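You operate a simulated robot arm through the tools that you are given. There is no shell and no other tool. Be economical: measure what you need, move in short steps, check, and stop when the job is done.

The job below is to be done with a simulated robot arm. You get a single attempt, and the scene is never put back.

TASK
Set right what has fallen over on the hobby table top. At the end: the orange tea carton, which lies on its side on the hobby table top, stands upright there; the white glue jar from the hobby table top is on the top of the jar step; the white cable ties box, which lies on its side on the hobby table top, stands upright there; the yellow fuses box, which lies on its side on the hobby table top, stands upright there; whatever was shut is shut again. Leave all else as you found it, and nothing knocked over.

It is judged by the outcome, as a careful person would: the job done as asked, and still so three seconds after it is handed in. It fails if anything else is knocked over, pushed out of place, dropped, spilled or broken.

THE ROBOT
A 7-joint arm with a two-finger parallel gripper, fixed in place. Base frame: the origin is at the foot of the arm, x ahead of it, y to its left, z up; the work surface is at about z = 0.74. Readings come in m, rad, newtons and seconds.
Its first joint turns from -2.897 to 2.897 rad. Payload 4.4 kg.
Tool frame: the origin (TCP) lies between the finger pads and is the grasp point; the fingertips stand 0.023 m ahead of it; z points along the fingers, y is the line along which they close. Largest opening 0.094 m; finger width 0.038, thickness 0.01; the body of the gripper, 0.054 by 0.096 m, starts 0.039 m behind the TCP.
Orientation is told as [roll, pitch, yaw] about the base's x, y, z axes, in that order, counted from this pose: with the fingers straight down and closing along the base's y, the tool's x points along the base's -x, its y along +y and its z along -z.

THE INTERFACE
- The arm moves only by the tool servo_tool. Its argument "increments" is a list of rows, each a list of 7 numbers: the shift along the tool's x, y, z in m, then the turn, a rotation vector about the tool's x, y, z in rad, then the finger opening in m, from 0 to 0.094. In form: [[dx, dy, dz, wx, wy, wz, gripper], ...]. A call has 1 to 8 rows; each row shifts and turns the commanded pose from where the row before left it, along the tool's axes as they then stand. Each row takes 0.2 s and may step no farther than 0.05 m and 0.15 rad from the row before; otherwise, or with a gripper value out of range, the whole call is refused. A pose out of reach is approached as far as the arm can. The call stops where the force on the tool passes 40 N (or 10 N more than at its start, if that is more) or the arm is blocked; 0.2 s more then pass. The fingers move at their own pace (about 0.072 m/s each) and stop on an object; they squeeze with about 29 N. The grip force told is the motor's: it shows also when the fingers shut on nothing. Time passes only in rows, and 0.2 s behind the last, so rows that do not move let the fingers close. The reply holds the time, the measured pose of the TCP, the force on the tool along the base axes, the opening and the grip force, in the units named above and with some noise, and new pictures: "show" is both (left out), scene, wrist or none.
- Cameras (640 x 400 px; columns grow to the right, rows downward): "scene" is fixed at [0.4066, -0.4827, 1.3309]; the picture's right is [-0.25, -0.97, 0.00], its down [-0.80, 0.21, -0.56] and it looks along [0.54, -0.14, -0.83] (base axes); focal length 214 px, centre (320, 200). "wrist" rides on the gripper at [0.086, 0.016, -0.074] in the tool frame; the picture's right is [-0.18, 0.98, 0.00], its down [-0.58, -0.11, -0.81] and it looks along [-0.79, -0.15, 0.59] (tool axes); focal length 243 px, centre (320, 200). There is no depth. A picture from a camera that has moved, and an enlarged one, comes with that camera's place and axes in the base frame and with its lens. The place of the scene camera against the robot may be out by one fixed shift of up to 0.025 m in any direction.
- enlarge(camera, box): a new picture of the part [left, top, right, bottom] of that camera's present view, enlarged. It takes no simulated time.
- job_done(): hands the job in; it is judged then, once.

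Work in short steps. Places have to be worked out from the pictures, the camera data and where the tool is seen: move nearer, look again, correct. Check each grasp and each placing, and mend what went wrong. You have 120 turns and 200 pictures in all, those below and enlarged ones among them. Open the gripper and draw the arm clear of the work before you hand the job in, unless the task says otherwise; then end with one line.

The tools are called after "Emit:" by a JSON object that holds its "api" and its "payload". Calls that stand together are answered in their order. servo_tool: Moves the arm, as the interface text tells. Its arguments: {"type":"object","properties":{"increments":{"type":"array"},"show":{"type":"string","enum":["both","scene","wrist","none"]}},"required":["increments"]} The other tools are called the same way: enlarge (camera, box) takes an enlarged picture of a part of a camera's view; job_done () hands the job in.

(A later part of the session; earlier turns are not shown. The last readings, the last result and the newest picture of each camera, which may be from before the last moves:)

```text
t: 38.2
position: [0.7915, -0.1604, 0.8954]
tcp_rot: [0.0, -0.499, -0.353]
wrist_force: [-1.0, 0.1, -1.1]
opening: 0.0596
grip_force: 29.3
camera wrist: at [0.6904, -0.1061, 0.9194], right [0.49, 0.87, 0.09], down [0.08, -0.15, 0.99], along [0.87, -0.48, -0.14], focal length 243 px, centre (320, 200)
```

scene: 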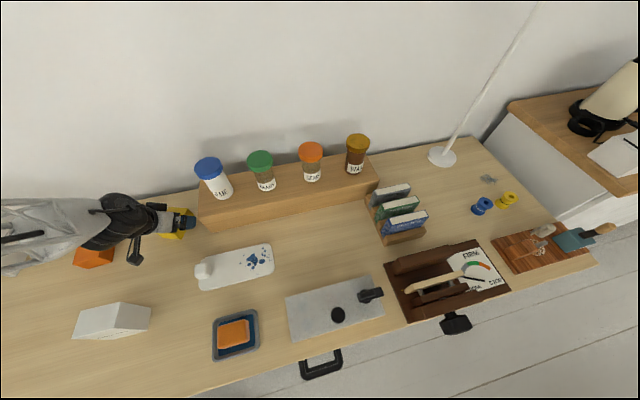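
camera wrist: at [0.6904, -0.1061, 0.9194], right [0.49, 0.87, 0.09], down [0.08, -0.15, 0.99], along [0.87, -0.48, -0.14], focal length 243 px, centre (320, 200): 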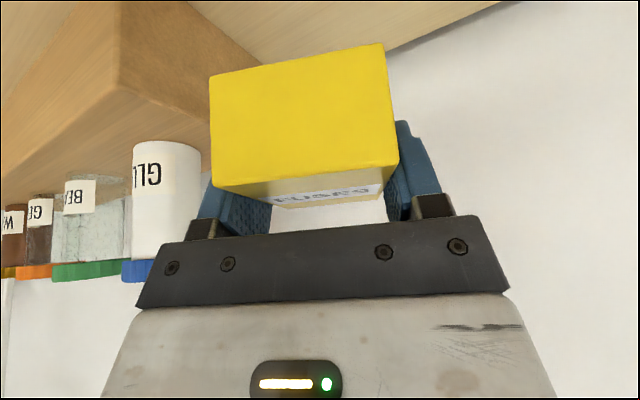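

Held firmly. I bring the tool vertical, yaw to zero and retreat to about (0.66, −0.13).

Emit:
{"api": "servo_tool", "payload": {"increments": [[0, 0, 0, 0, 0.15, 0, 0.04], [0, 0, 0, 0, 0.15, 0, 0.04], [0, 0, 0, 0, 0.15, 0, 0.04], [0, 0, 0, 0, 0.05, 0, 0.04], [0.03, 0, 0, 0, 0, -0.117, 0.04], [0.03, 0, 0, 0, 0, -0.117, 0.04], [0.03, 0, 0, 0, 0, -0.117, 0.04], [0.03, 0, 0, 0, 0, 0, 0.04]], "show": "none"}}

Emit:
{"api": "servo_tool", "payload": {"increments": [[0, 0, 0, 0, 0.15, 0, 0.04], [0, 0, 0, 0, 0.15, 0, 0.04], [0, 0, 0, 0, 0.15, 0, 0.04], [0, 0, 0, 0, 0.15, 0, 0.04], [0, 0, 0, 0, 0.15, 0, 0.04], [0, 0, 0, 0, 0.15, 0, 0.04], [0, 0, 0, 0, 0.15, 0, 0.04], [0, 0, 0, 0, 0.021, 0, 0.04]]}}

```text
t: 40.0
position: [0.6746, -0.1392, 0.8951]
tcp_rot: [0.001, 0.001, -0.002]
wrist_force: [-0.4, 0.1, -1.4]
opening: 0.0597
grip_force: 29.2
```

```text
t: 41.8
position: [0.6753, -0.141, 0.8927]
tcp_rot: [-0.001, 1.074, -0.002]
wrist_force: [0.6, 0.0, -1.1]
opening: 0.0596
grip_force: 29.1
camera wrist: at [0.698, -0.1242, 1.0057], right [0.09, 0.98, -0.16], down [0.99, -0.11, -0.13], along [-0.14, -0.15, -0.98], focal length 243 px, centre (320, 200)
```

scene: 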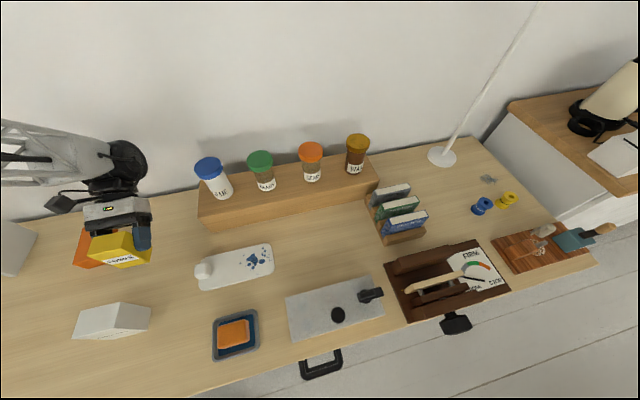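
wrist: 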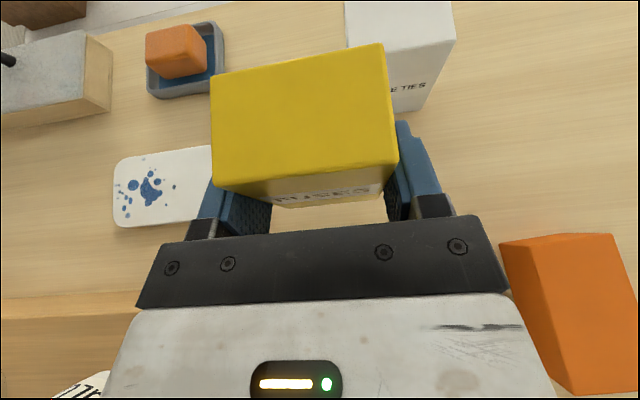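

Upright in air with the label up. I lower with fine last steps.

Emit:
{"api": "servo_tool", "payload": {"increments": [[-0.0395, 0, 0.0216, 0, 0, 0, 0.04], [-0.0395, 0, 0.0216, 0, 0, 0, 0.04], [-0.0053, 0, 0.0029, 0, 0, 0, 0.04], [-0.0053, 0, 0.0029, 0, 0, 0, 0.04], [-0.0026, 0, 0.0014, 0, 0, 0, 0.04], [-0.0018, 0, 0.001, 0, 0, 0, 0.04]], "show": "none"}}

Emit:
{"api": "servo_tool", "payload": {"increments": [[-0.0018, 0, 0.001, 0, 0, 0, 0.04], [-0.0018, 0, 0.001, 0, 0, 0, 0.04]], "show": "wrist"}}

```text
t: 43.2
position: [0.6756, -0.1403, 0.7864]
tcp_rot: [0.0, 1.071, -0.001]
wrist_force: [-0.4, -0.4, -1.3]
opening: 0.0596
grip_force: 28.7
```

```text
t: 43.8
position: [0.6762, -0.1408, 0.7838]
tcp_rot: [0.0, 1.071, -0.002]
wrist_force: [-9.4, 4.7, 23.2]
opening: 0.0597
grip_force: 29.1
camera wrist: at [0.6987, -0.1247, 0.8963], right [0.09, 0.98, -0.16], down [0.99, -0.11, -0.12], along [-0.14, -0.15, -0.98], focal length 243 px, centre (320, 200)
```

wrist: 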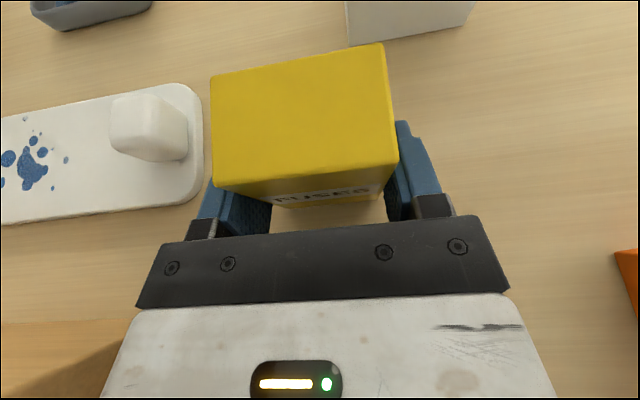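

Contact. I relieve slightly and open only to 0.08, because the tray is on that side; then check.

Emit:
{"api": "servo_tool", "payload": {"increments": [[0.0014, 0, -0.0008, 0, 0, 0, 0.04], [0, 0, 0, 0, 0, 0, 0.08], [0, 0, 0, 0, 0, 0, 0.08], [0, 0, -0.02, 0, 0, 0, 0.08], [0, 0, -0.04, 0, 0, 0, 0.08], [0, 0, -0.04, 0, 0, 0, 0.08], [0.0395, 0, -0.0216, 0, 0, 0, 0.08], [0.0395, 0, -0.0216, 0, 0, 0, 0.08]]}}

```text
t: 45.6
position: [0.7497, -0.1384, 0.9007]
tcp_rot: [0.015, 1.111, 0.007]
wrist_force: [0.2, -0.1, 0.0]
opening: 0.0799
grip_force: 0.0
camera wrist: at [0.7766, -0.1224, 1.0116], right [0.09, 0.98, -0.16], down [0.98, -0.11, -0.16], along [-0.18, -0.14, -0.97], focal length 243 px, centre (320, 200)
```

scene: 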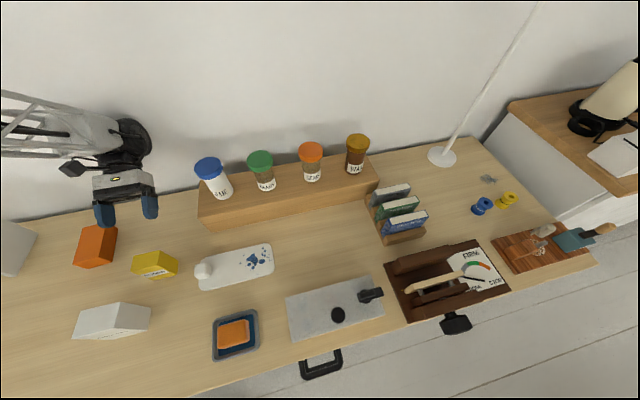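
wrist: 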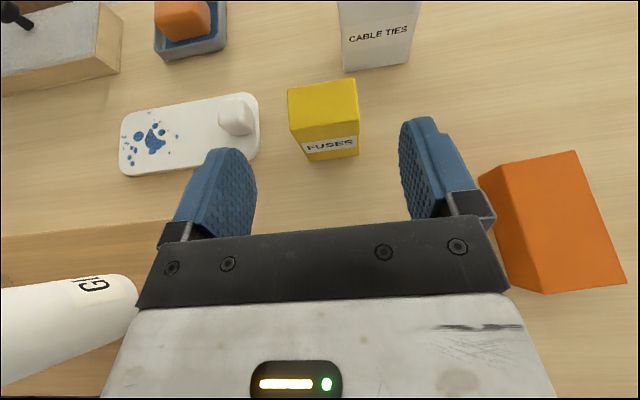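

Both boxes stand with labels readable upright. Next the orange carton: I return to vertical and move behind it to look.

Emit:
{"api": "servo_tool", "payload": {"increments": [[0, 0, 0, 0, -0.15, 0, 0.094], [0, 0, 0, 0, -0.15, 0, 0.094], [0, 0, 0, 0, -0.15, 0, 0.094], [0, 0, 0, 0, -0.15, 0, 0.094], [0, 0, 0, 0, -0.15, 0, 0.094], [0, 0, 0, 0, -0.15, 0, 0.094], [0, 0, 0, 0, -0.15, 0, 0.094], [0, 0, 0, 0, -0.05, 0, 0.094]], "show": "none"}}

Emit:
{"api": "servo_tool", "payload": {"increments": [[0.018, 0.042, -0.012, 0, 0, 0, 0.094], [0.018, 0.042, -0.012, 0, 0, 0, 0.094], [0.018, 0.042, -0.012, 0, 0, 0, 0.094], [0.018, 0.042, -0.012, 0, 0, 0, 0.094], [0, 0, 0, 0, 0, -0.1, 0.094]]}}

```text
t: 47.4
position: [0.7621, -0.1426, 0.9217]
tcp_rot: [0.001, -0.029, -0.002]
wrist_force: [0.2, 0.2, 0.4]
opening: 0.0938
grip_force: 0.1
```

```text
t: 48.6
position: [0.6889, 0.028, 0.9685]
tcp_rot: [-0.004, -0.028, 0.099]
wrist_force: [1.0, 0.0, -0.7]
opening: 0.0939
grip_force: 0.0
camera wrist: at [0.5976, 0.0351, 1.0404], right [0.09, 1.0, 0.0], down [0.57, -0.05, 0.82], along [0.82, -0.07, -0.57], focal length 243 px, centre (320, 200)
```

scene: 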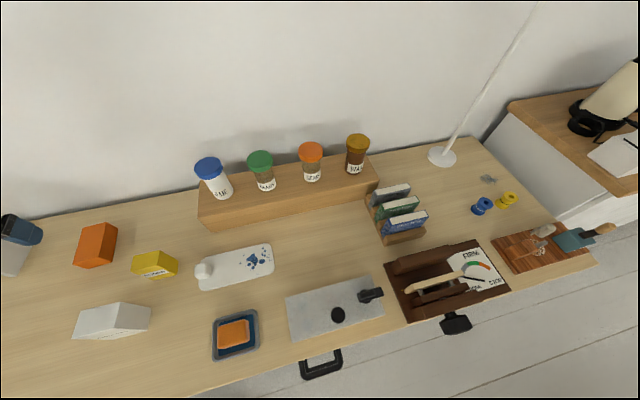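
wrist: 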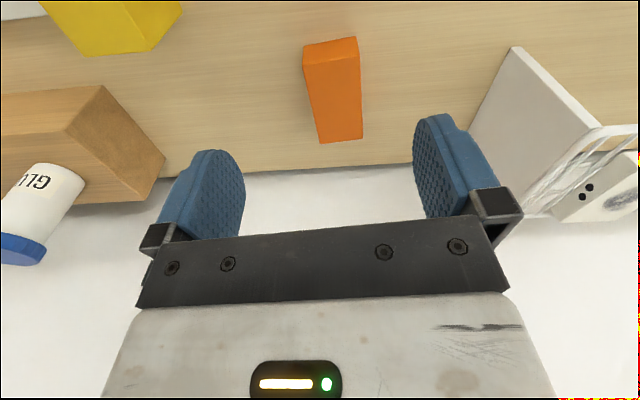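

Emit:
{"api": "enlarge", "payload": {"camera": "wrist", "box": [272, 20, 400, 150]}}

```text
3.08 times, centred on (336, 85) of wrist
camera zoom: at [0.5976, 0.0351, 1.0404], right [0.09, 1.0, 0.0], down [0.57, -0.05, 0.82], along [0.82, -0.07, -0.57], focal length 746 px, centre (271, 554)
```

zoom: 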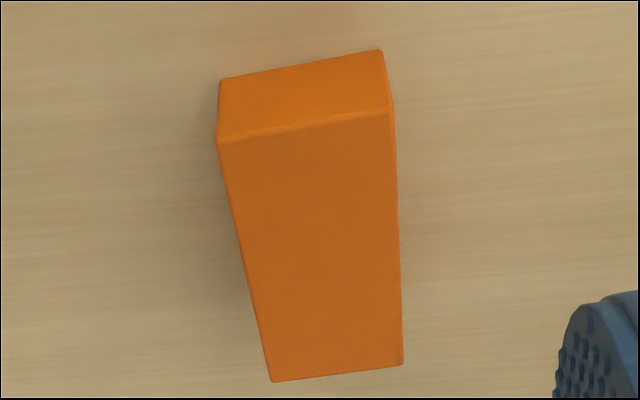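

Carton centre ≈ (0.779, 0.040), yaw ≈ +0.084, no label on visible faces. I align, tilt forward and go down part way.

Emit:
{"api": "servo_tool", "payload": {"increments": [[-0.044, 0.0024, 0, 0, 0, 0.015, 0.094], [-0.044, 0.0024, 0, 0, 0, 0, 0.094], [0, 0, 0, 0, -0.15, 0, 0.094], [0, 0, 0, 0, -0.15, 0, 0.094], [0, 0, 0, 0, -0.15, 0, 0.094], [0, 0, 0, 0, -0.022, 0, 0.094], [0.0206, 0, 0.0377, 0, 0, 0, 0.094], [0.0206, 0, 0.0377, 0, 0, 0, 0.094]]}}

```text
t: 50.4
position: [0.7765, 0.0378, 0.8851]
tcp_rot: [-0.002, -0.501, 0.083]
wrist_force: [-0.2, 0.6, -0.2]
opening: 0.094
grip_force: 0.1
camera wrist: at [0.662, 0.0456, 0.9089], right [0.08, 0.99, 0.09], down [0.13, -0.1, 0.99], along [0.99, -0.07, -0.14], focal length 243 px, centre (320, 200)
```

scene: 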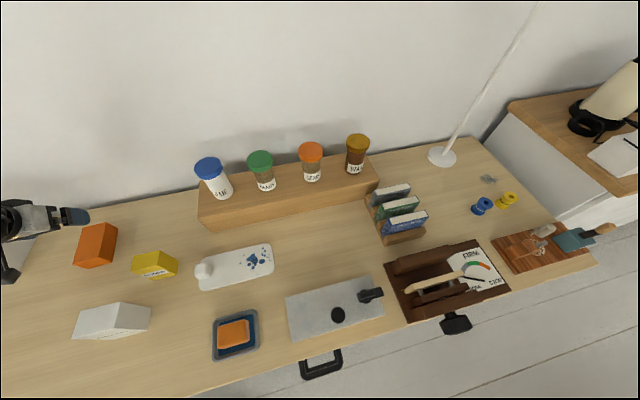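
wrist: 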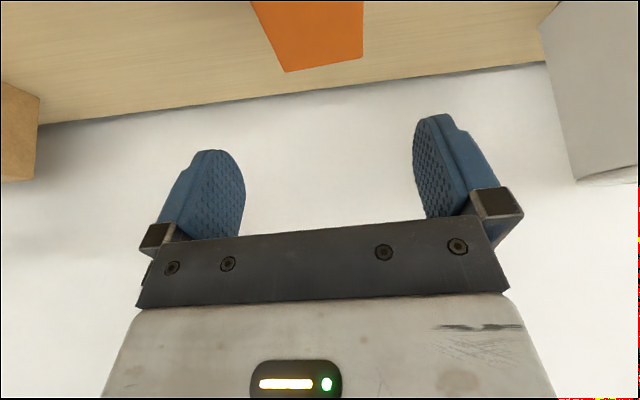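

Aligned. I descend to z ≈ 0.775.

Emit:
{"api": "servo_tool", "payload": {"increments": [[0.0176, 0.002, 0.0323, 0, 0, 0, 0.094], [0.0176, 0, 0.0323, 0, 0, 0, 0.094], [0.0176, 0, 0.0323, 0, 0, 0, 0.094]], "show": "wrist"}}

```text
t: 51.2
position: [0.776, 0.041, 0.7729]
tcp_rot: [-0.003, -0.5, 0.084]
wrist_force: [0.0, -0.1, 0.3]
opening: 0.0943
grip_force: 0.0
camera wrist: at [0.6622, 0.0487, 0.7981], right [0.08, 0.99, 0.09], down [0.13, -0.1, 0.99], along [0.99, -0.07, -0.14], focal length 243 px, centre (320, 200)
```

wrist: 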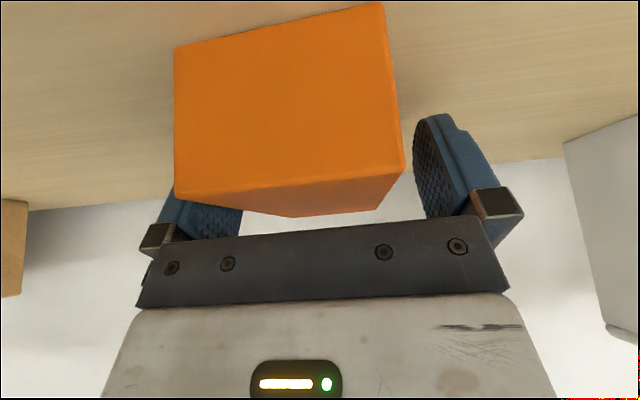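

Carton between fingers, slightly to the left in view; I shift 4 mm, close and lift.

Emit:
{"api": "servo_tool", "payload": {"increments": [[0, -0.003, 0, 0, 0, 0, 0.08], [0, 0, 0, 0, 0, 0, 0.04], [0, 0, 0, 0, 0, 0, 0.04], [0, 0, 0, 0, 0, 0, 0.04], [-0.0192, 0, -0.0351, 0, 0, 0, 0.04], [-0.0192, 0, -0.0351, 0, 0, 0, 0.04], [-0.0192, 0, -0.0351, 0, 0, 0, 0.04]]}}

```text
t: 52.8
position: [0.7792, 0.0389, 0.8926]
tcp_rot: [-0.002, -0.499, 0.084]
wrist_force: [0.5, -0.2, -0.4]
opening: 0.0591
grip_force: 28.8
camera wrist: at [0.667, 0.0461, 0.9182], right [0.08, 0.99, 0.09], down [0.13, -0.1, 0.99], along [0.99, -0.07, -0.14], focal length 243 px, centre (320, 200)
```

scene: 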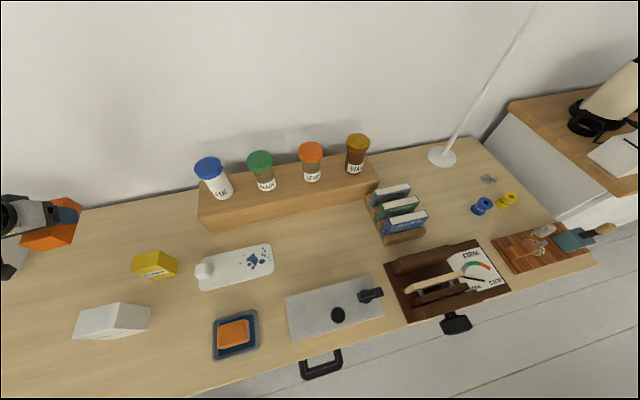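
wrist: 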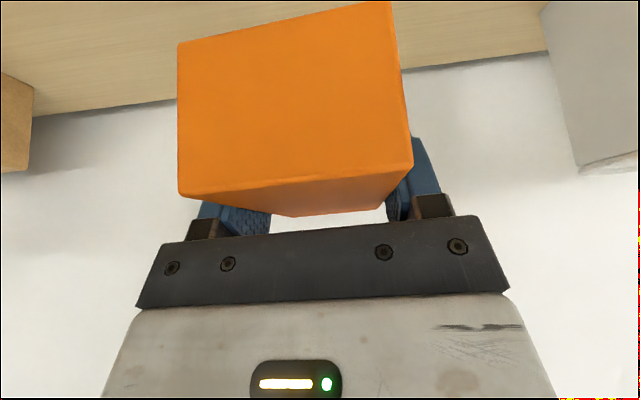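

Held. I turn vertical, draw back to x ≈ 0.66 and pitch it up, to see its hidden face in the scene view.

Emit:
{"api": "servo_tool", "payload": {"increments": [[0, 0, 0, 0, 0.15, 0, 0.04], [0, 0, 0, 0, 0.15, 0, 0.04], [0, 0, 0, 0, 0.15, 0, 0.04], [0, 0, 0, 0, 0.05, 0, 0.04], [0.035, 0, 0, 0, 0, 0.08, 0.04], [0.035, 0, -0.01, 0, 0, 0, 0.04], [0.04, 0, -0.01, 0, 0, 0, 0.04]], "show": "none"}}

Emit:
{"api": "servo_tool", "payload": {"increments": [[0, 0, 0, 0, 0.15, 0, 0.04], [0, 0, 0, 0, 0.15, 0, 0.04], [0, 0, 0, 0, 0.15, 0, 0.04], [0, 0, 0, 0, 0.15, 0, 0.04], [0, 0, 0, 0, 0.15, 0, 0.04], [0, 0, 0, 0, 0.15, 0, 0.04], [0, 0, 0, 0, 0.15, 0, 0.04], [0, 0, 0, 0, 0.021, 0, 0.04]]}}

```text
t: 54.4
position: [0.6674, 0.0322, 0.9147]
tcp_rot: [-0.001, 0.001, 0.004]
wrist_force: [-0.6, 0.2, -0.2]
opening: 0.0593
grip_force: 28.8
```

```text
t: 56.2
position: [0.6677, 0.0352, 0.9141]
tcp_rot: [-0.006, 1.07, -0.002]
wrist_force: [-0.2, -0.1, -1.1]
opening: 0.0591
grip_force: 28.4
camera wrist: at [0.6902, 0.0521, 1.0268], right [0.09, 0.98, -0.16], down [0.99, -0.11, -0.12], along [-0.14, -0.15, -0.98], focal length 243 px, centre (320, 200)
```

scene: 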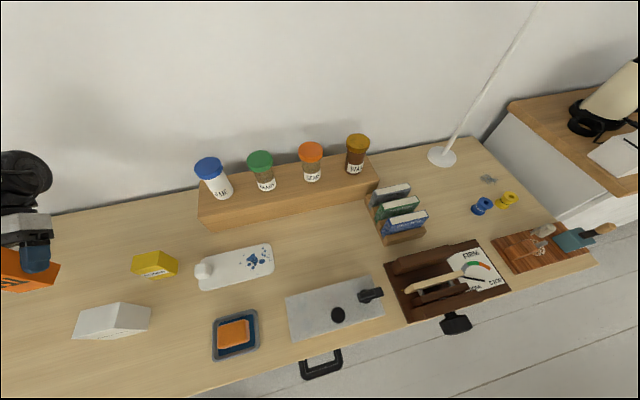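
wrist: 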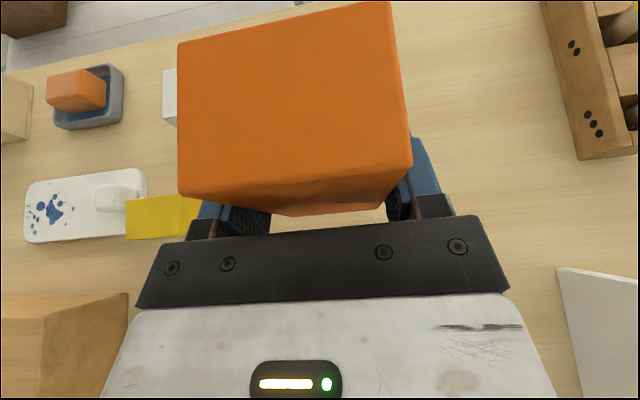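

The hidden face isn't visible here. I raise and move right a bit so the scene camera can see the face towards the robot.

Emit:
{"api": "servo_tool", "payload": {"increments": [[0.0395, 0, -0.0216, 0, 0, 0, 0.04], [0.0395, 0, -0.0216, 0, 0, 0, 0.04], [0, -0.045, 0, 0, 0, 0, 0.04], [0, -0.045, 0, 0, 0, 0, 0.04], [0, -0.045, 0, 0, 0, 0, 0.04]], "show": "none"}}

Emit:
{"api": "enlarge", "payload": {"camera": "scene", "box": [0, 130, 208, 260]}}

```text
t: 57.4
position: [0.6697, -0.0988, 1.0058]
tcp_rot: [-0.005, 1.07, -0.002]
wrist_force: [0.1, -0.2, -0.5]
opening: 0.0589
grip_force: 29.2
```

```text
3.08 times, centred on (104, 195) of scene
camera zoom: at [0.4066, -0.4827, 1.3309], right [-0.25, -0.97, 0.0], down [-0.8, 0.21, -0.56], along [0.54, -0.14, -0.83], focal length 660 px, centre (985, 215)
```

zoom: 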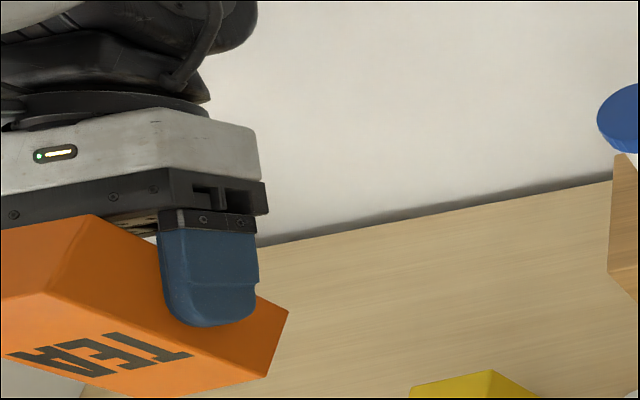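

The print "TEA" is on that face; I need a less oblique view to tell which way is up. I bring the box nearer the image middle and look.

Emit:
{"api": "servo_tool", "payload": {"increments": [[0, -0.045, 0, 0, 0, 0, 0.04], [0, -0.045, 0, 0, 0, 0, 0.04], [0, -0.045, 0, 0, 0, 0, 0.04]], "show": "none"}}

Emit:
{"api": "enlarge", "payload": {"camera": "scene", "box": [60, 130, 268, 260]}}

```text
t: 58.2
position: [0.6674, -0.2351, 1.0061]
tcp_rot: [-0.007, 1.07, -0.001]
wrist_force: [-0.3, 0.3, -0.9]
opening: 0.0593
grip_force: 29.0
```

```text
3.08 times, centred on (164, 195) of scene
camera zoom: at [0.4066, -0.4827, 1.3309], right [-0.25, -0.97, 0.0], down [-0.8, 0.21, -0.56], along [0.54, -0.14, -0.83], focal length 660 px, centre (800, 215)
```

zoom: 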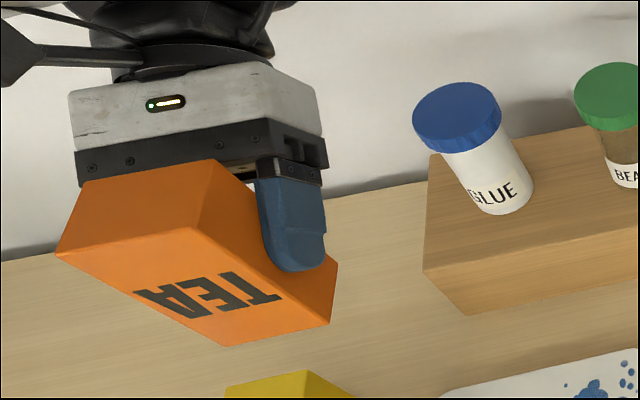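

Emit:
{"api": "enlarge", "payload": {"camera": "scene", "box": [70, 175, 180, 250]}}

```text
5.33 times, centred on (125, 212) of scene
camera zoom: at [0.4066, -0.4827, 1.3309], right [-0.25, -0.97, 0.0], down [-0.8, 0.21, -0.56], along [0.54, -0.14, -0.83], focal length 1144 px, centre (1360, 133)
```

zoom: 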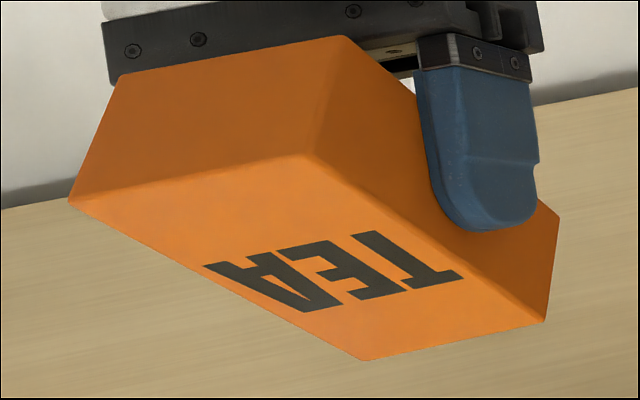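

The print is upside down, so the carton's true top is its other end. I'll lay it back down in a clear spot, regrip with the tool tilted the other way (+0.75 rad) and finish at about −0.82 rad. First I move back to y ≈ 0.06.

Emit:
{"api": "servo_tool", "payload": {"increments": [[0, 0.045, 0, 0, 0, 0, 0.04], [0, 0.045, 0, 0, 0, 0, 0.04], [0, 0.045, 0, 0, 0, 0, 0.04], [0, 0.045, 0, 0, 0, 0, 0.04], [0, 0.045, 0, 0, 0, 0, 0.04], [0, 0.035, 0, 0, 0, 0, 0.04], [0, 0.035, 0, 0, 0, 0, 0.04]], "show": "none"}}

Emit:
{"api": "servo_tool", "payload": {"increments": [[0, 0, 0, 0, -0.15, 0, 0.04], [0, 0, 0, 0, -0.15, 0, 0.04], [0, 0, 0, 0, -0.15, 0, 0.04], [0, 0, 0, 0, -0.15, 0, 0.04], [0, 0, 0, 0, -0.15, 0, 0.04], [0, 0, 0, 0, -0.15, 0, 0.04], [0, 0, 0, 0, -0.15, 0, 0.04], [0, 0, 0, 0, -0.02, 0, 0.04]], "show": "none"}}

Emit:
{"api": "servo_tool", "payload": {"increments": [[-0.03, 0, 0.03, 0, 0, 0, 0.04], [0, 0, 0.03, 0, -0.15, 0, 0.04], [0, 0, 0.03, 0, -0.15, 0, 0.04], [0, 0, 0, 0, -0.15, 0, 0.04], [0, 0, 0, 0, -0.05, 0, 0.04]]}}

```text
t: 59.8
position: [0.668, 0.0606, 1.0005]
tcp_rot: [-0.006, 1.07, -0.003]
wrist_force: [0.3, 0.5, -0.7]
opening: 0.0592
grip_force: 28.5
```

```text
t: 61.6
position: [0.6675, 0.06, 1.0026]
tcp_rot: [-0.002, -0.002, 0.002]
wrist_force: [0.1, 0.5, -1.5]
opening: 0.0593
grip_force: 28.8
```

```text
t: 62.8
position: [0.7022, 0.0603, 0.9138]
tcp_rot: [0.0, -0.501, 0.006]
wrist_force: [0.1, 0.8, 0.2]
opening: 0.0593
grip_force: 29.5
camera wrist: at [0.5893, 0.0763, 0.9387], right [0.16, 0.98, 0.09], down [0.12, -0.11, 0.99], along [0.98, -0.15, -0.14], focal length 243 px, centre (320, 200)
```

scene: 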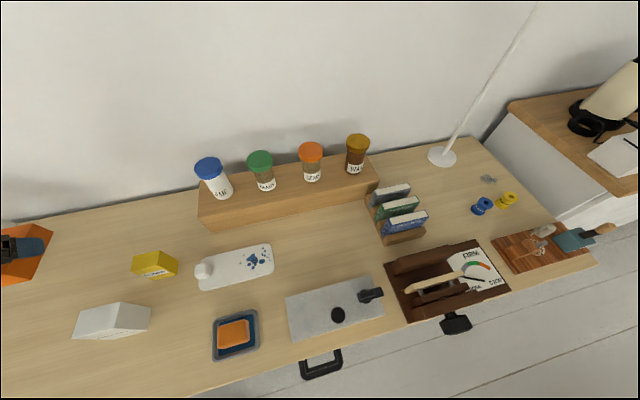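
wrist: 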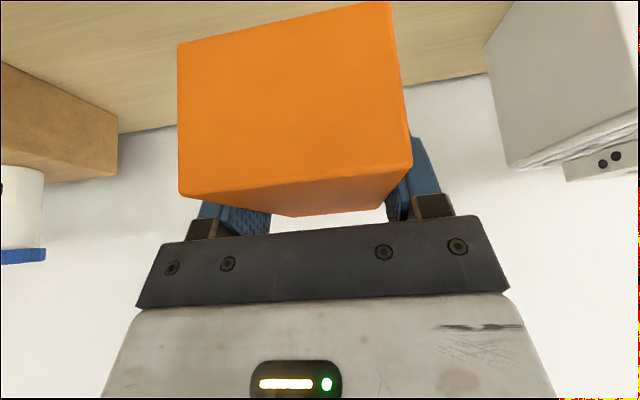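

Box is level above a clear spot. I lower it to the table with fine last steps.

Emit:
{"api": "servo_tool", "payload": {"increments": [[0.0208, 0, 0.038, 0, 0, 0, 0.04], [0.0208, 0, 0.038, 0, 0, 0, 0.04], [0.0208, 0, 0.038, 0, 0, 0, 0.04], [0.0014, 0, 0.0026, 0, 0, 0, 0.04], [0.0014, 0, 0.0026, 0, 0, 0, 0.04], [0.0012, 0, 0.0022, 0, 0, 0, 0.04]], "show": "none"}}

```text
t: 64.2
position: [0.7021, 0.0612, 0.7748]
tcp_rot: [-0.002, -0.498, 0.004]
wrist_force: [1.0, -0.5, 0.6]
opening: 0.0595
grip_force: 28.4
```

Nearly there (lying grip height was about 0.773); I go down 2 more millimetres, then open and rise.

Emit:
{"api": "servo_tool", "payload": {"increments": [[0.0005, 0, 0.0009, 0, 0, 0, 0.04], [0.0005, 0, 0.0009, 0, 0, 0, 0.04], [0, 0, 0, 0, 0, 0, 0.094], [0, 0, 0, 0, 0, 0, 0.094], [0, 0, 0, 0, 0, 0, 0.094], [-0.0192, 0, -0.0351, 0, 0, 0, 0.094], [-0.0192, 0, -0.0351, 0, 0, 0, 0.094], [-0.0192, 0, -0.0351, 0, 0, 0, 0.094]], "show": "both"}}

```text
t: 66.0
position: [0.702, 0.0595, 0.8972]
tcp_rot: [-0.003, -0.499, 0.005]
wrist_force: [0.7, -1.1, -0.6]
opening: 0.094
grip_force: 0.0
camera wrist: at [0.5893, 0.0763, 0.9223], right [0.16, 0.98, 0.09], down [0.13, -0.11, 0.99], along [0.98, -0.15, -0.14], focal length 243 px, centre (320, 200)
```

scene: 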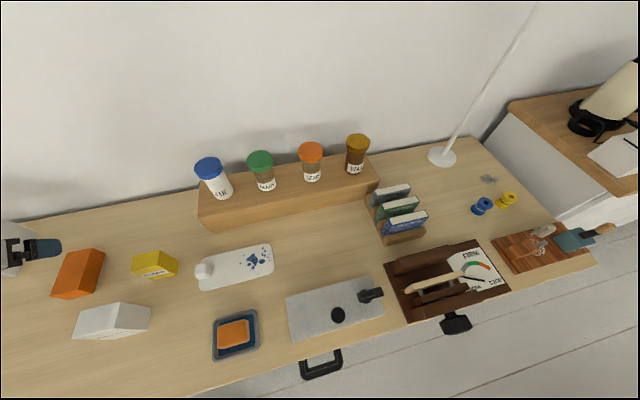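
wrist: 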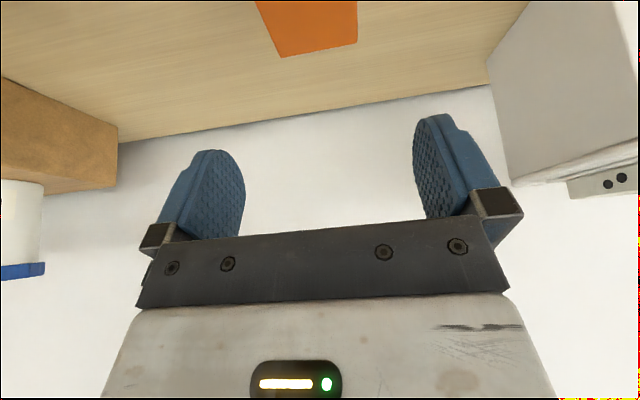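

Carton lies at about (0.705, 0.060). I rotate the tool to +0.75 rad above it.

Emit:
{"api": "servo_tool", "payload": {"increments": [[0, 0, 0, 0, 0.15, 0, 0.094], [0, 0, 0, 0, 0.15, 0, 0.094], [0, 0, 0, 0, 0.15, 0, 0.094], [0, 0, 0, 0, 0.15, 0, 0.094], [0, 0, 0, 0, 0.15, 0, 0.094], [0, 0, 0, 0, 0.15, 0, 0.094], [0, 0, 0, 0, 0.15, 0, 0.094], [0, 0, 0, 0, 0.15, 0, 0.094]], "show": "none"}}

Emit:
{"api": "servo_tool", "payload": {"increments": [[-0.0073, 0, -0.0068, 0, 0.05, 0, 0.094]]}}

```text
t: 67.8
position: [0.7026, 0.0612, 0.8945]
tcp_rot: [-0.003, 0.701, 0.003]
wrist_force: [0.0, 0.8, 1.2]
opening: 0.094
grip_force: 0.2
```

```text
t: 68.2
position: [0.7131, 0.0601, 0.8942]
tcp_rot: [-0.002, 0.752, 0.003]
wrist_force: [0.0, -0.4, -0.1]
opening: 0.094
grip_force: 0.1
camera wrist: at [0.6989, 0.0774, 1.0089], right [0.13, 0.98, -0.13], down [0.98, -0.11, 0.19], along [0.18, -0.15, -0.97], focal length 243 px, centre (320, 200)
```

scene: 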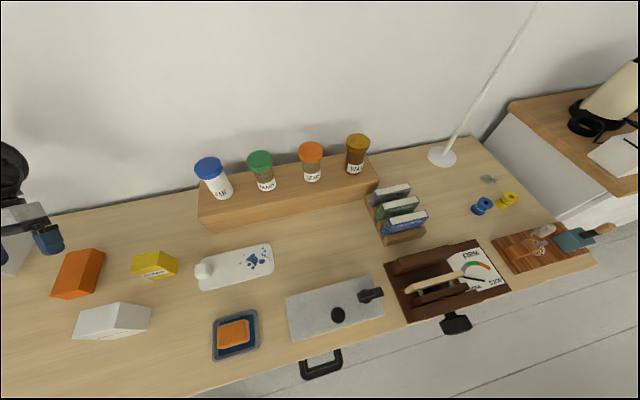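
wrist: 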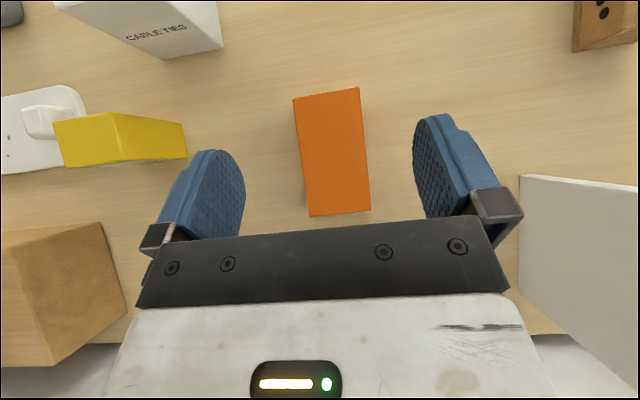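

The carton is centred between the fingers at (0.701, 0.060). I descend to z ≈ 0.776.

Emit:
{"api": "servo_tool", "payload": {"increments": [[-0.0268, 0, 0.0288, 0, 0, 0, 0.094], [-0.0268, 0, 0.0288, 0, 0, 0, 0.094], [-0.0268, 0, 0.0288, 0, 0, 0, 0.094]]}}

```text
t: 69.0
position: [0.7124, 0.0607, 0.7774]
tcp_rot: [-0.003, 0.749, 0.002]
wrist_force: [-0.7, 0.5, 0.6]
opening: 0.0939
grip_force: 0.0
camera wrist: at [0.6976, 0.0778, 0.8924], right [0.13, 0.98, -0.13], down [0.97, -0.11, 0.2], along [0.18, -0.15, -0.97], focal length 243 px, centre (320, 200)
```

scene: 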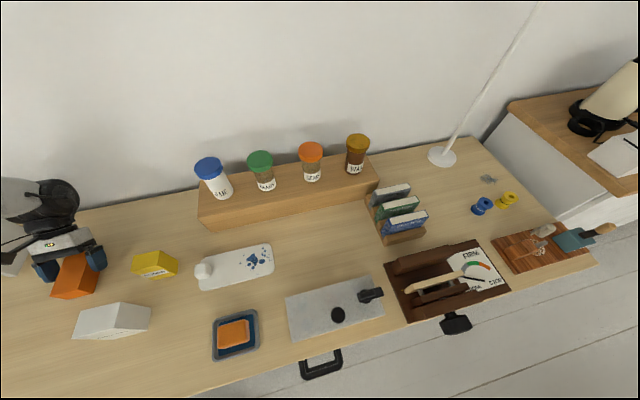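
wrist: 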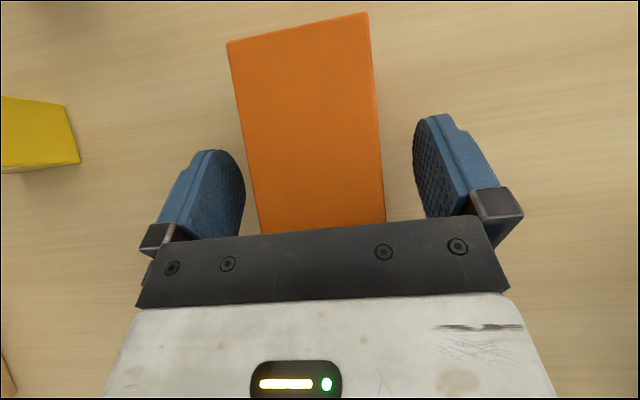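

Good placement. I close and lift.

Emit:
{"api": "servo_tool", "payload": {"increments": [[0, 0, 0, 0, 0, 0, 0.04], [0, 0, 0, 0, 0, 0, 0.04], [0, 0, 0, 0, 0, 0, 0.04], [0.0268, 0, -0.0288, 0, 0, 0, 0.04], [0.0268, 0, -0.0288, 0, 0, 0, 0.04], [0.0268, 0, -0.0288, 0, 0, 0, 0.04]], "show": "wrist"}}

```text
t: 70.4
position: [0.7151, 0.0592, 0.8971]
tcp_rot: [-0.003, 0.75, 0.0]
wrist_force: [-0.8, 1.0, -0.5]
opening: 0.0592
grip_force: 29.4
camera wrist: at [0.7006, 0.0764, 1.0113], right [0.13, 0.98, -0.13], down [0.98, -0.11, 0.19], along [0.18, -0.15, -0.97], focal length 243 px, centre (320, 200)
```

wrist: 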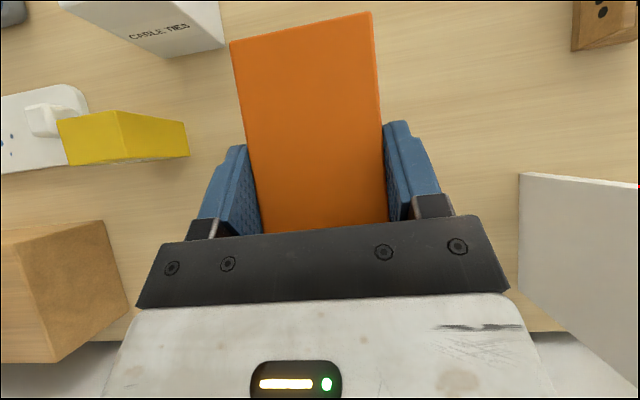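

Held firmly. I rotate it to standing (tool to −0.82 rad).

Emit:
{"api": "servo_tool", "payload": {"increments": [[0, 0, 0, 0, -0.15, 0, 0.04], [0, 0, 0, 0, -0.15, 0, 0.04], [0, 0, 0, 0, -0.15, 0, 0.04], [0, 0, 0, 0, -0.15, 0, 0.04], [0, 0, 0, 0, -0.15, 0, 0.04], [0, 0, 0, 0, -0.15, 0, 0.04], [0, 0, 0, 0, -0.15, 0, 0.04], [0, 0, 0, 0, -0.15, 0, 0.04]], "show": "none"}}

Emit:
{"api": "servo_tool", "payload": {"increments": [[0, 0, 0, 0, -0.15, 0, 0.04], [0, 0, 0, 0, -0.15, 0, 0.04], [0, 0, 0, 0, -0.071, 0, 0.04]]}}

```text
t: 72.2
position: [0.7117, 0.0601, 0.895]
tcp_rot: [-0.003, -0.453, 0.005]
wrist_force: [-0.2, 0.3, 0.3]
opening: 0.0592
grip_force: 29.7
```

```text
t: 73.0
position: [0.7253, 0.0622, 0.7888]
tcp_rot: [-0.022, -0.62, 0.016]
wrist_force: [-1.2, 1.1, 17.1]
opening: 0.0594
grip_force: 21.9
stopped in row 3: the force on the tool passed its limit (the readings are from after the stop); the commanded pose is now the measured one
camera wrist: at [0.6097, 0.0776, 0.7994], right [0.14, 0.99, 0.09], down [0.0, -0.09, 1.0], along [0.99, -0.14, -0.02], focal length 243 px, centre (320, 200)
```

scene: 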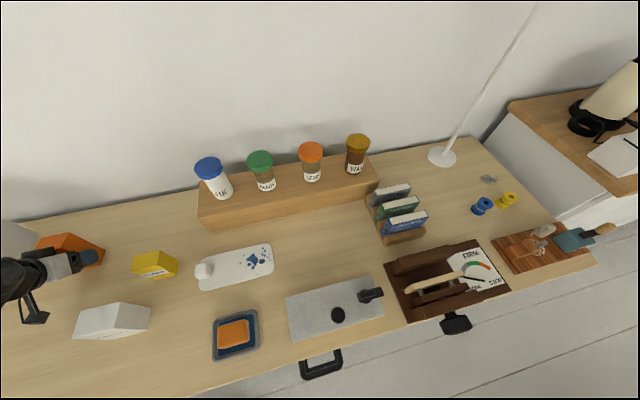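
wrist: 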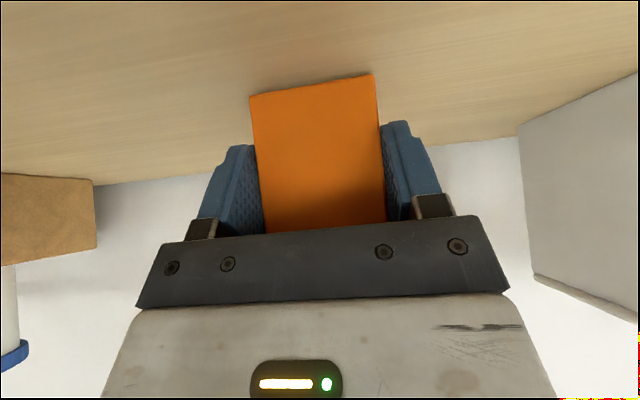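

The arm dipped unexpectedly and touched the table with the box (a wrist-configuration limit, it seems). I raise it gently and look at what happened to the grip.

Emit:
{"api": "servo_tool", "payload": {"increments": [[-0.0174, 0, -0.0244, 0, 0, 0, 0.04], [-0.0174, 0, -0.0244, 0, 0, 0, 0.04], [-0.0174, 0, -0.0244, 0, 0, 0, 0.04]]}}

```text
t: 73.8
position: [0.7234, 0.0612, 0.8737]
tcp_rot: [-0.022, -0.617, 0.018]
wrist_force: [0.2, 0.1, -0.3]
opening: 0.0591
grip_force: 29.0
camera wrist: at [0.608, 0.077, 0.8851], right [0.14, 0.99, 0.09], down [0.01, -0.09, 1.0], along [0.99, -0.14, -0.02], focal length 243 px, centre (320, 200)
```

scene: 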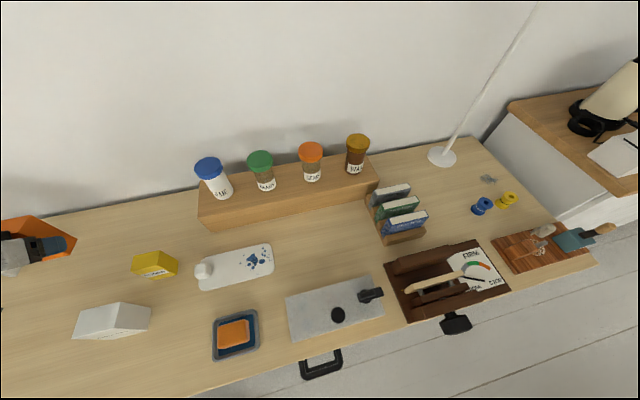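
wrist: 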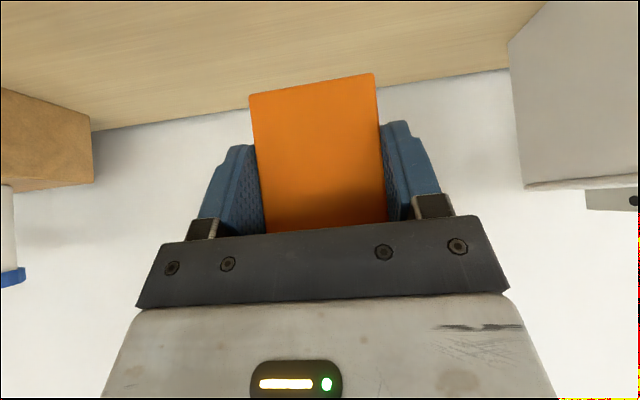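

The carton has turned somewhat in the grip. I enlarge both views to judge its angle.

Emit:
{"api": "enlarge", "payload": {"camera": "scene", "box": [0, 190, 160, 290]}}

Emit:
{"api": "enlarge", "payload": {"camera": "wrist", "box": [200, 50, 456, 250]}}

```text
4.00 times, centred on (80, 240) of scene
camera zoom: at [0.4066, -0.4827, 1.3309], right [-0.25, -0.97, 0.0], down [-0.8, 0.21, -0.56], along [0.54, -0.14, -0.83], focal length 858 px, centre (1280, 40)
```

zoom: 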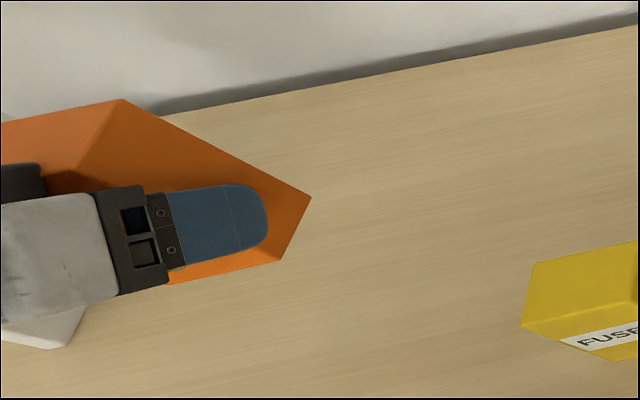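

```text
2.00 times, centred on (328, 150) of wrist
camera zoom: at [0.608, 0.077, 0.8851], right [0.14, 0.99, 0.09], down [0.01, -0.09, 1.0], along [0.99, -0.14, -0.02], focal length 485 px, centre (304, 300)
```

zoom: 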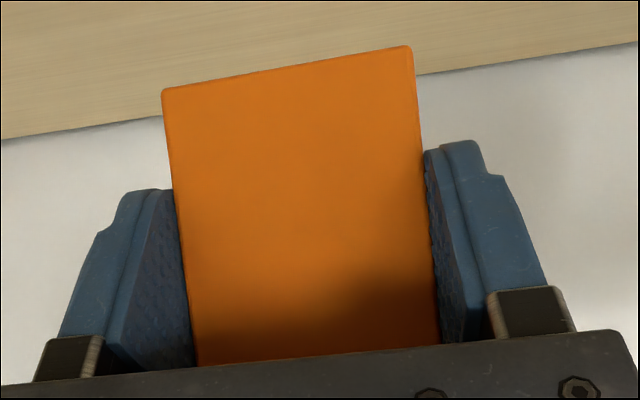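

From the geometry, the carton ended up almost exactly upright (it was pressed flush on the table), with its true top up and about 47 mm of box below the grip. I lower it straight down and feel for contact near z = 0.789.

Emit:
{"api": "servo_tool", "payload": {"increments": [[0.0217, 0, 0.0306, 0, 0, 0, 0.04], [0.0217, 0, 0.0306, 0, 0, 0, 0.04], [0.0017, 0, 0.0024, 0, 0, 0, 0.04], [0.0017, 0, 0.0024, 0, 0, 0, 0.04]]}}

```text
t: 74.8
position: [0.7233, 0.0625, 0.7923]
tcp_rot: [-0.021, -0.617, 0.017]
wrist_force: [0.0, 0.5, 0.1]
opening: 0.0594
grip_force: 28.8
camera wrist: at [0.6086, 0.0783, 0.8039], right [0.14, 0.99, 0.09], down [0.01, -0.09, 1.0], along [0.99, -0.14, -0.02], focal length 243 px, centre (320, 200)
```

scene: 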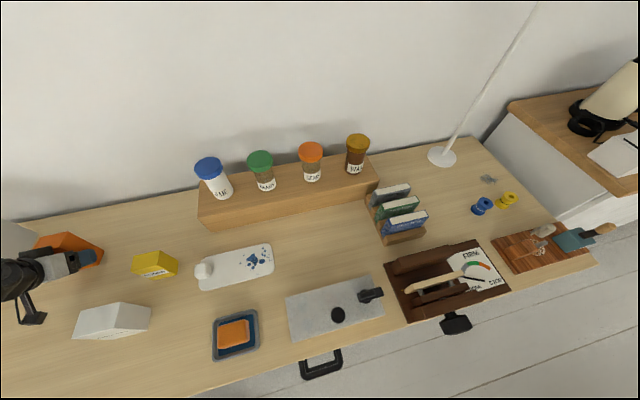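
wrist: 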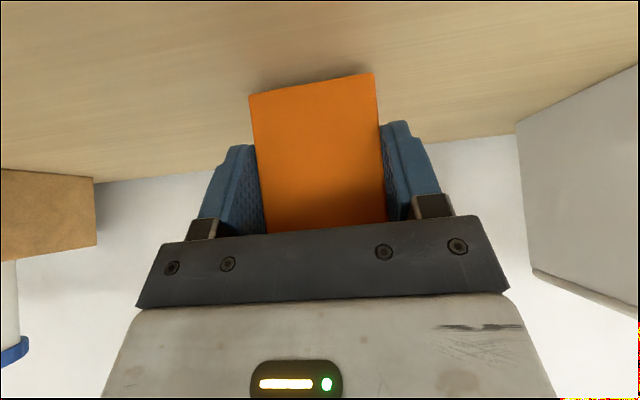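

Close above the table; I lower 1 mm at a time.

Emit:
{"api": "servo_tool", "payload": {"increments": [[0.0006, 0, 0.0008, 0, 0, 0, 0.04], [0.0006, 0, 0.0008, 0, 0, 0, 0.04], [0.0006, 0, 0.0008, 0, 0, 0, 0.04]], "show": "none"}}

```text
t: 75.6
position: [0.7242, 0.063, 0.7925]
tcp_rot: [-0.023, -0.618, 0.017]
wrist_force: [-0.5, 0.8, -1.4]
opening: 0.0592
grip_force: 29.1
```

Emit:
{"api": "servo_tool", "payload": {"increments": [[0.0006, 0, 0.0008, 0, 0, 0, 0.04], [0.0006, 0, 0.0008, 0, 0, 0, 0.04]], "show": "none"}}

```text
t: 76.2
position: [0.7239, 0.0611, 0.7908]
tcp_rot: [-0.021, -0.62, 0.018]
wrist_force: [0.3, 1.2, 6.7]
opening: 0.0591
grip_force: 29.2
```

First light contact (6.7 N). One more millimetre to seat it, then I look before releasing.

Emit:
{"api": "servo_tool", "payload": {"increments": [[0.0006, 0, 0.0008, 0, 0, 0, 0.04], [0, 0, 0, 0, 0, 0, 0.04]], "show": "none"}}

Emit:
{"api": "enlarge", "payload": {"camera": "scene", "box": [0, 210, 160, 310]}}

```text
t: 76.8
position: [0.7235, 0.0616, 0.7892]
tcp_rot: [-0.021, -0.621, 0.017]
wrist_force: [0.4, -1.1, 20.8]
opening: 0.0591
grip_force: 28.9
```

```text
4.00 times, centred on (80, 260) of scene
camera zoom: at [0.4066, -0.4827, 1.3309], right [-0.25, -0.97, 0.0], down [-0.8, 0.21, -0.56], along [0.54, -0.14, -0.83], focal length 858 px, centre (1280, -40)
```

zoom: 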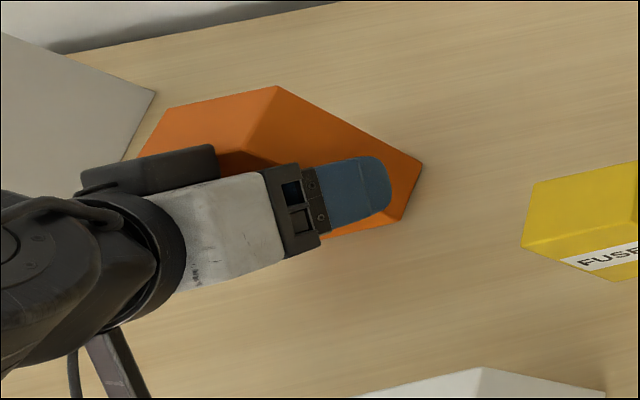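

The bottom edges compute to z ≈ 0.741 on both sides, so the carton is flush. I release and back out along the tool axis.

Emit:
{"api": "servo_tool", "payload": {"increments": [[-0.0006, 0, -0.0008, 0, 0, 0, 0.04], [0, 0, 0, 0, 0, 0, 0.09], [0, 0, 0, 0, 0, 0, 0.09], [0, 0, 0, 0, 0, 0, 0.09]]}}

```text
t: 77.8
position: [0.7234, 0.0624, 0.7896]
tcp_rot: [-0.021, -0.618, 0.018]
wrist_force: [-3.2, -0.6, 12.2]
opening: 0.0899
grip_force: 0.0
camera wrist: at [0.6084, 0.0778, 0.8012], right [0.14, 0.99, 0.09], down [0.01, -0.09, 1.0], along [0.99, -0.14, -0.02], focal length 243 px, centre (320, 200)
```

scene: 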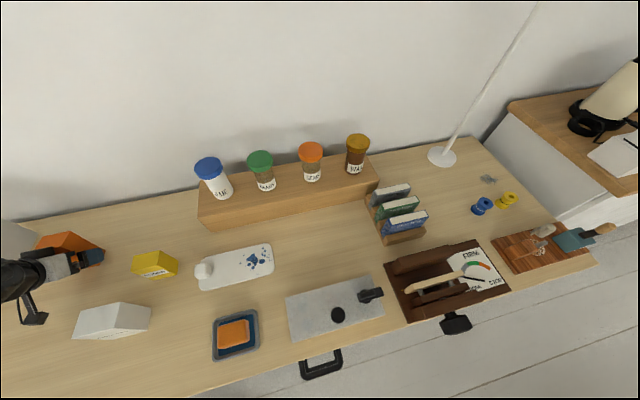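
wrist: 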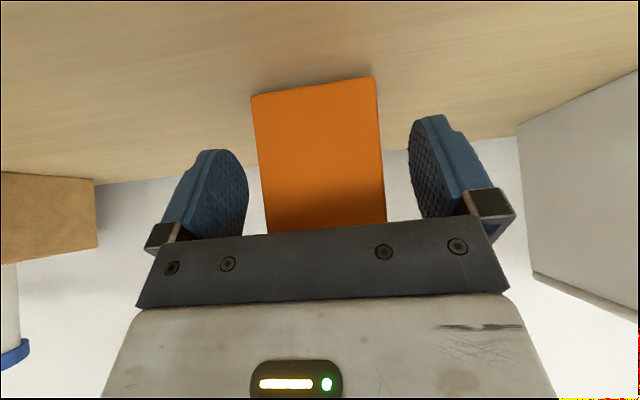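

The tool still feels 12 N: the palm edge probably touches the carton's front. I back off horizontally in small steps first.

Emit:
{"api": "servo_tool", "payload": {"increments": [[0.0024, 0, -0.0017, 0, 0, 0, 0.094], [0.0041, 0, -0.0029, 0, 0, 0, 0.094], [0.0082, 0, -0.0058, 0, 0, 0, 0.094]]}}

```text
t: 78.6
position: [0.7055, 0.0626, 0.7901]
tcp_rot: [-0.021, -0.619, 0.017]
wrist_force: [0.3, 0.4, 0.1]
opening: 0.0944
grip_force: 0.1
camera wrist: at [0.5905, 0.0782, 0.8022], right [0.14, 0.99, 0.09], down [0.01, -0.09, 1.0], along [0.99, -0.14, -0.02], focal length 243 px, centre (320, 200)
```

scene: 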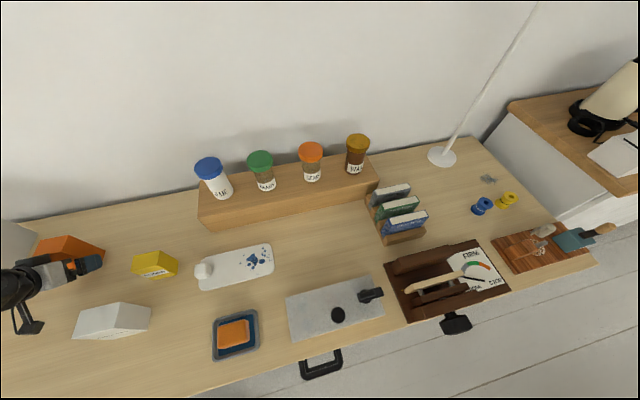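
wrist: 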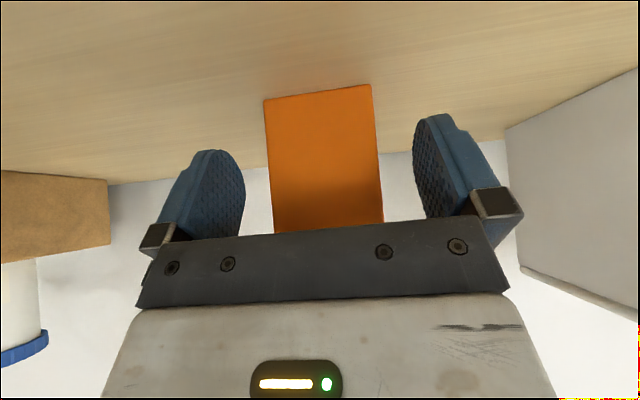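

Force is zero and the carton stays standing. I retreat further back along the tool axis and up.

Emit:
{"api": "servo_tool", "payload": {"increments": [[0, 0, -0.03, 0, 0, 0, 0.094], [0, 0, -0.04, 0, 0, 0, 0.094], [0, 0, -0.045, 0, 0, 0, 0.094], [0, 0, -0.045, 0, 0, 0, 0.094], [0, 0, 0, 0, 0.15, 0, 0.094], [0, 0, 0, 0, 0.15, 0, 0.094], [0, 0, 0, 0, 0.15, 0, 0.094], [0, 0, 0, 0, 0.15, 0, 0.094]]}}

```text
t: 80.4
position: [0.614, 0.0629, 0.9219]
tcp_rot: [-0.018, -0.017, 0.007]
wrist_force: [0.2, -0.2, 0.6]
opening: 0.0938
grip_force: 0.1
camera wrist: at [0.5246, 0.0805, 0.9956], right [0.18, 0.98, -0.01], down [0.57, -0.09, 0.82], along [0.8, -0.15, -0.58], focal length 243 px, centre (320, 200)
```

scene: 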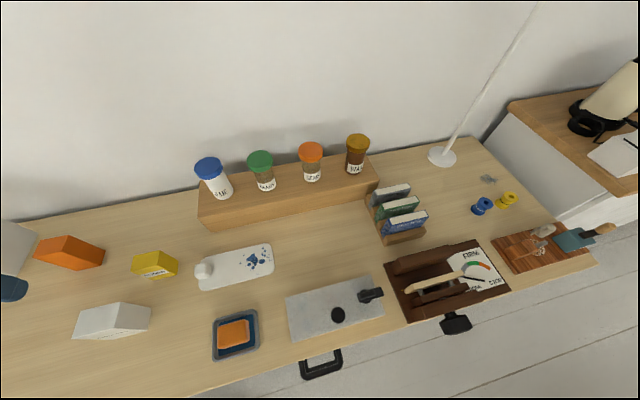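
wrist: 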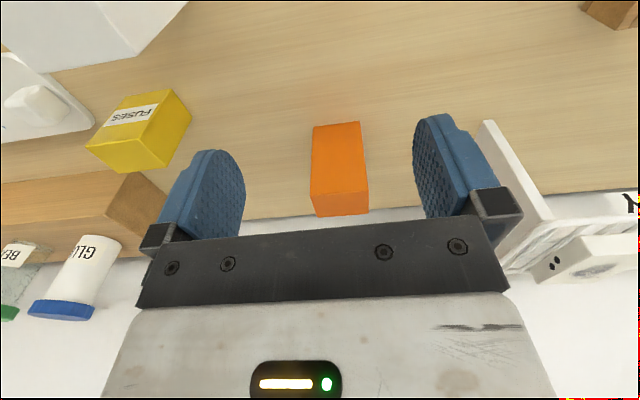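

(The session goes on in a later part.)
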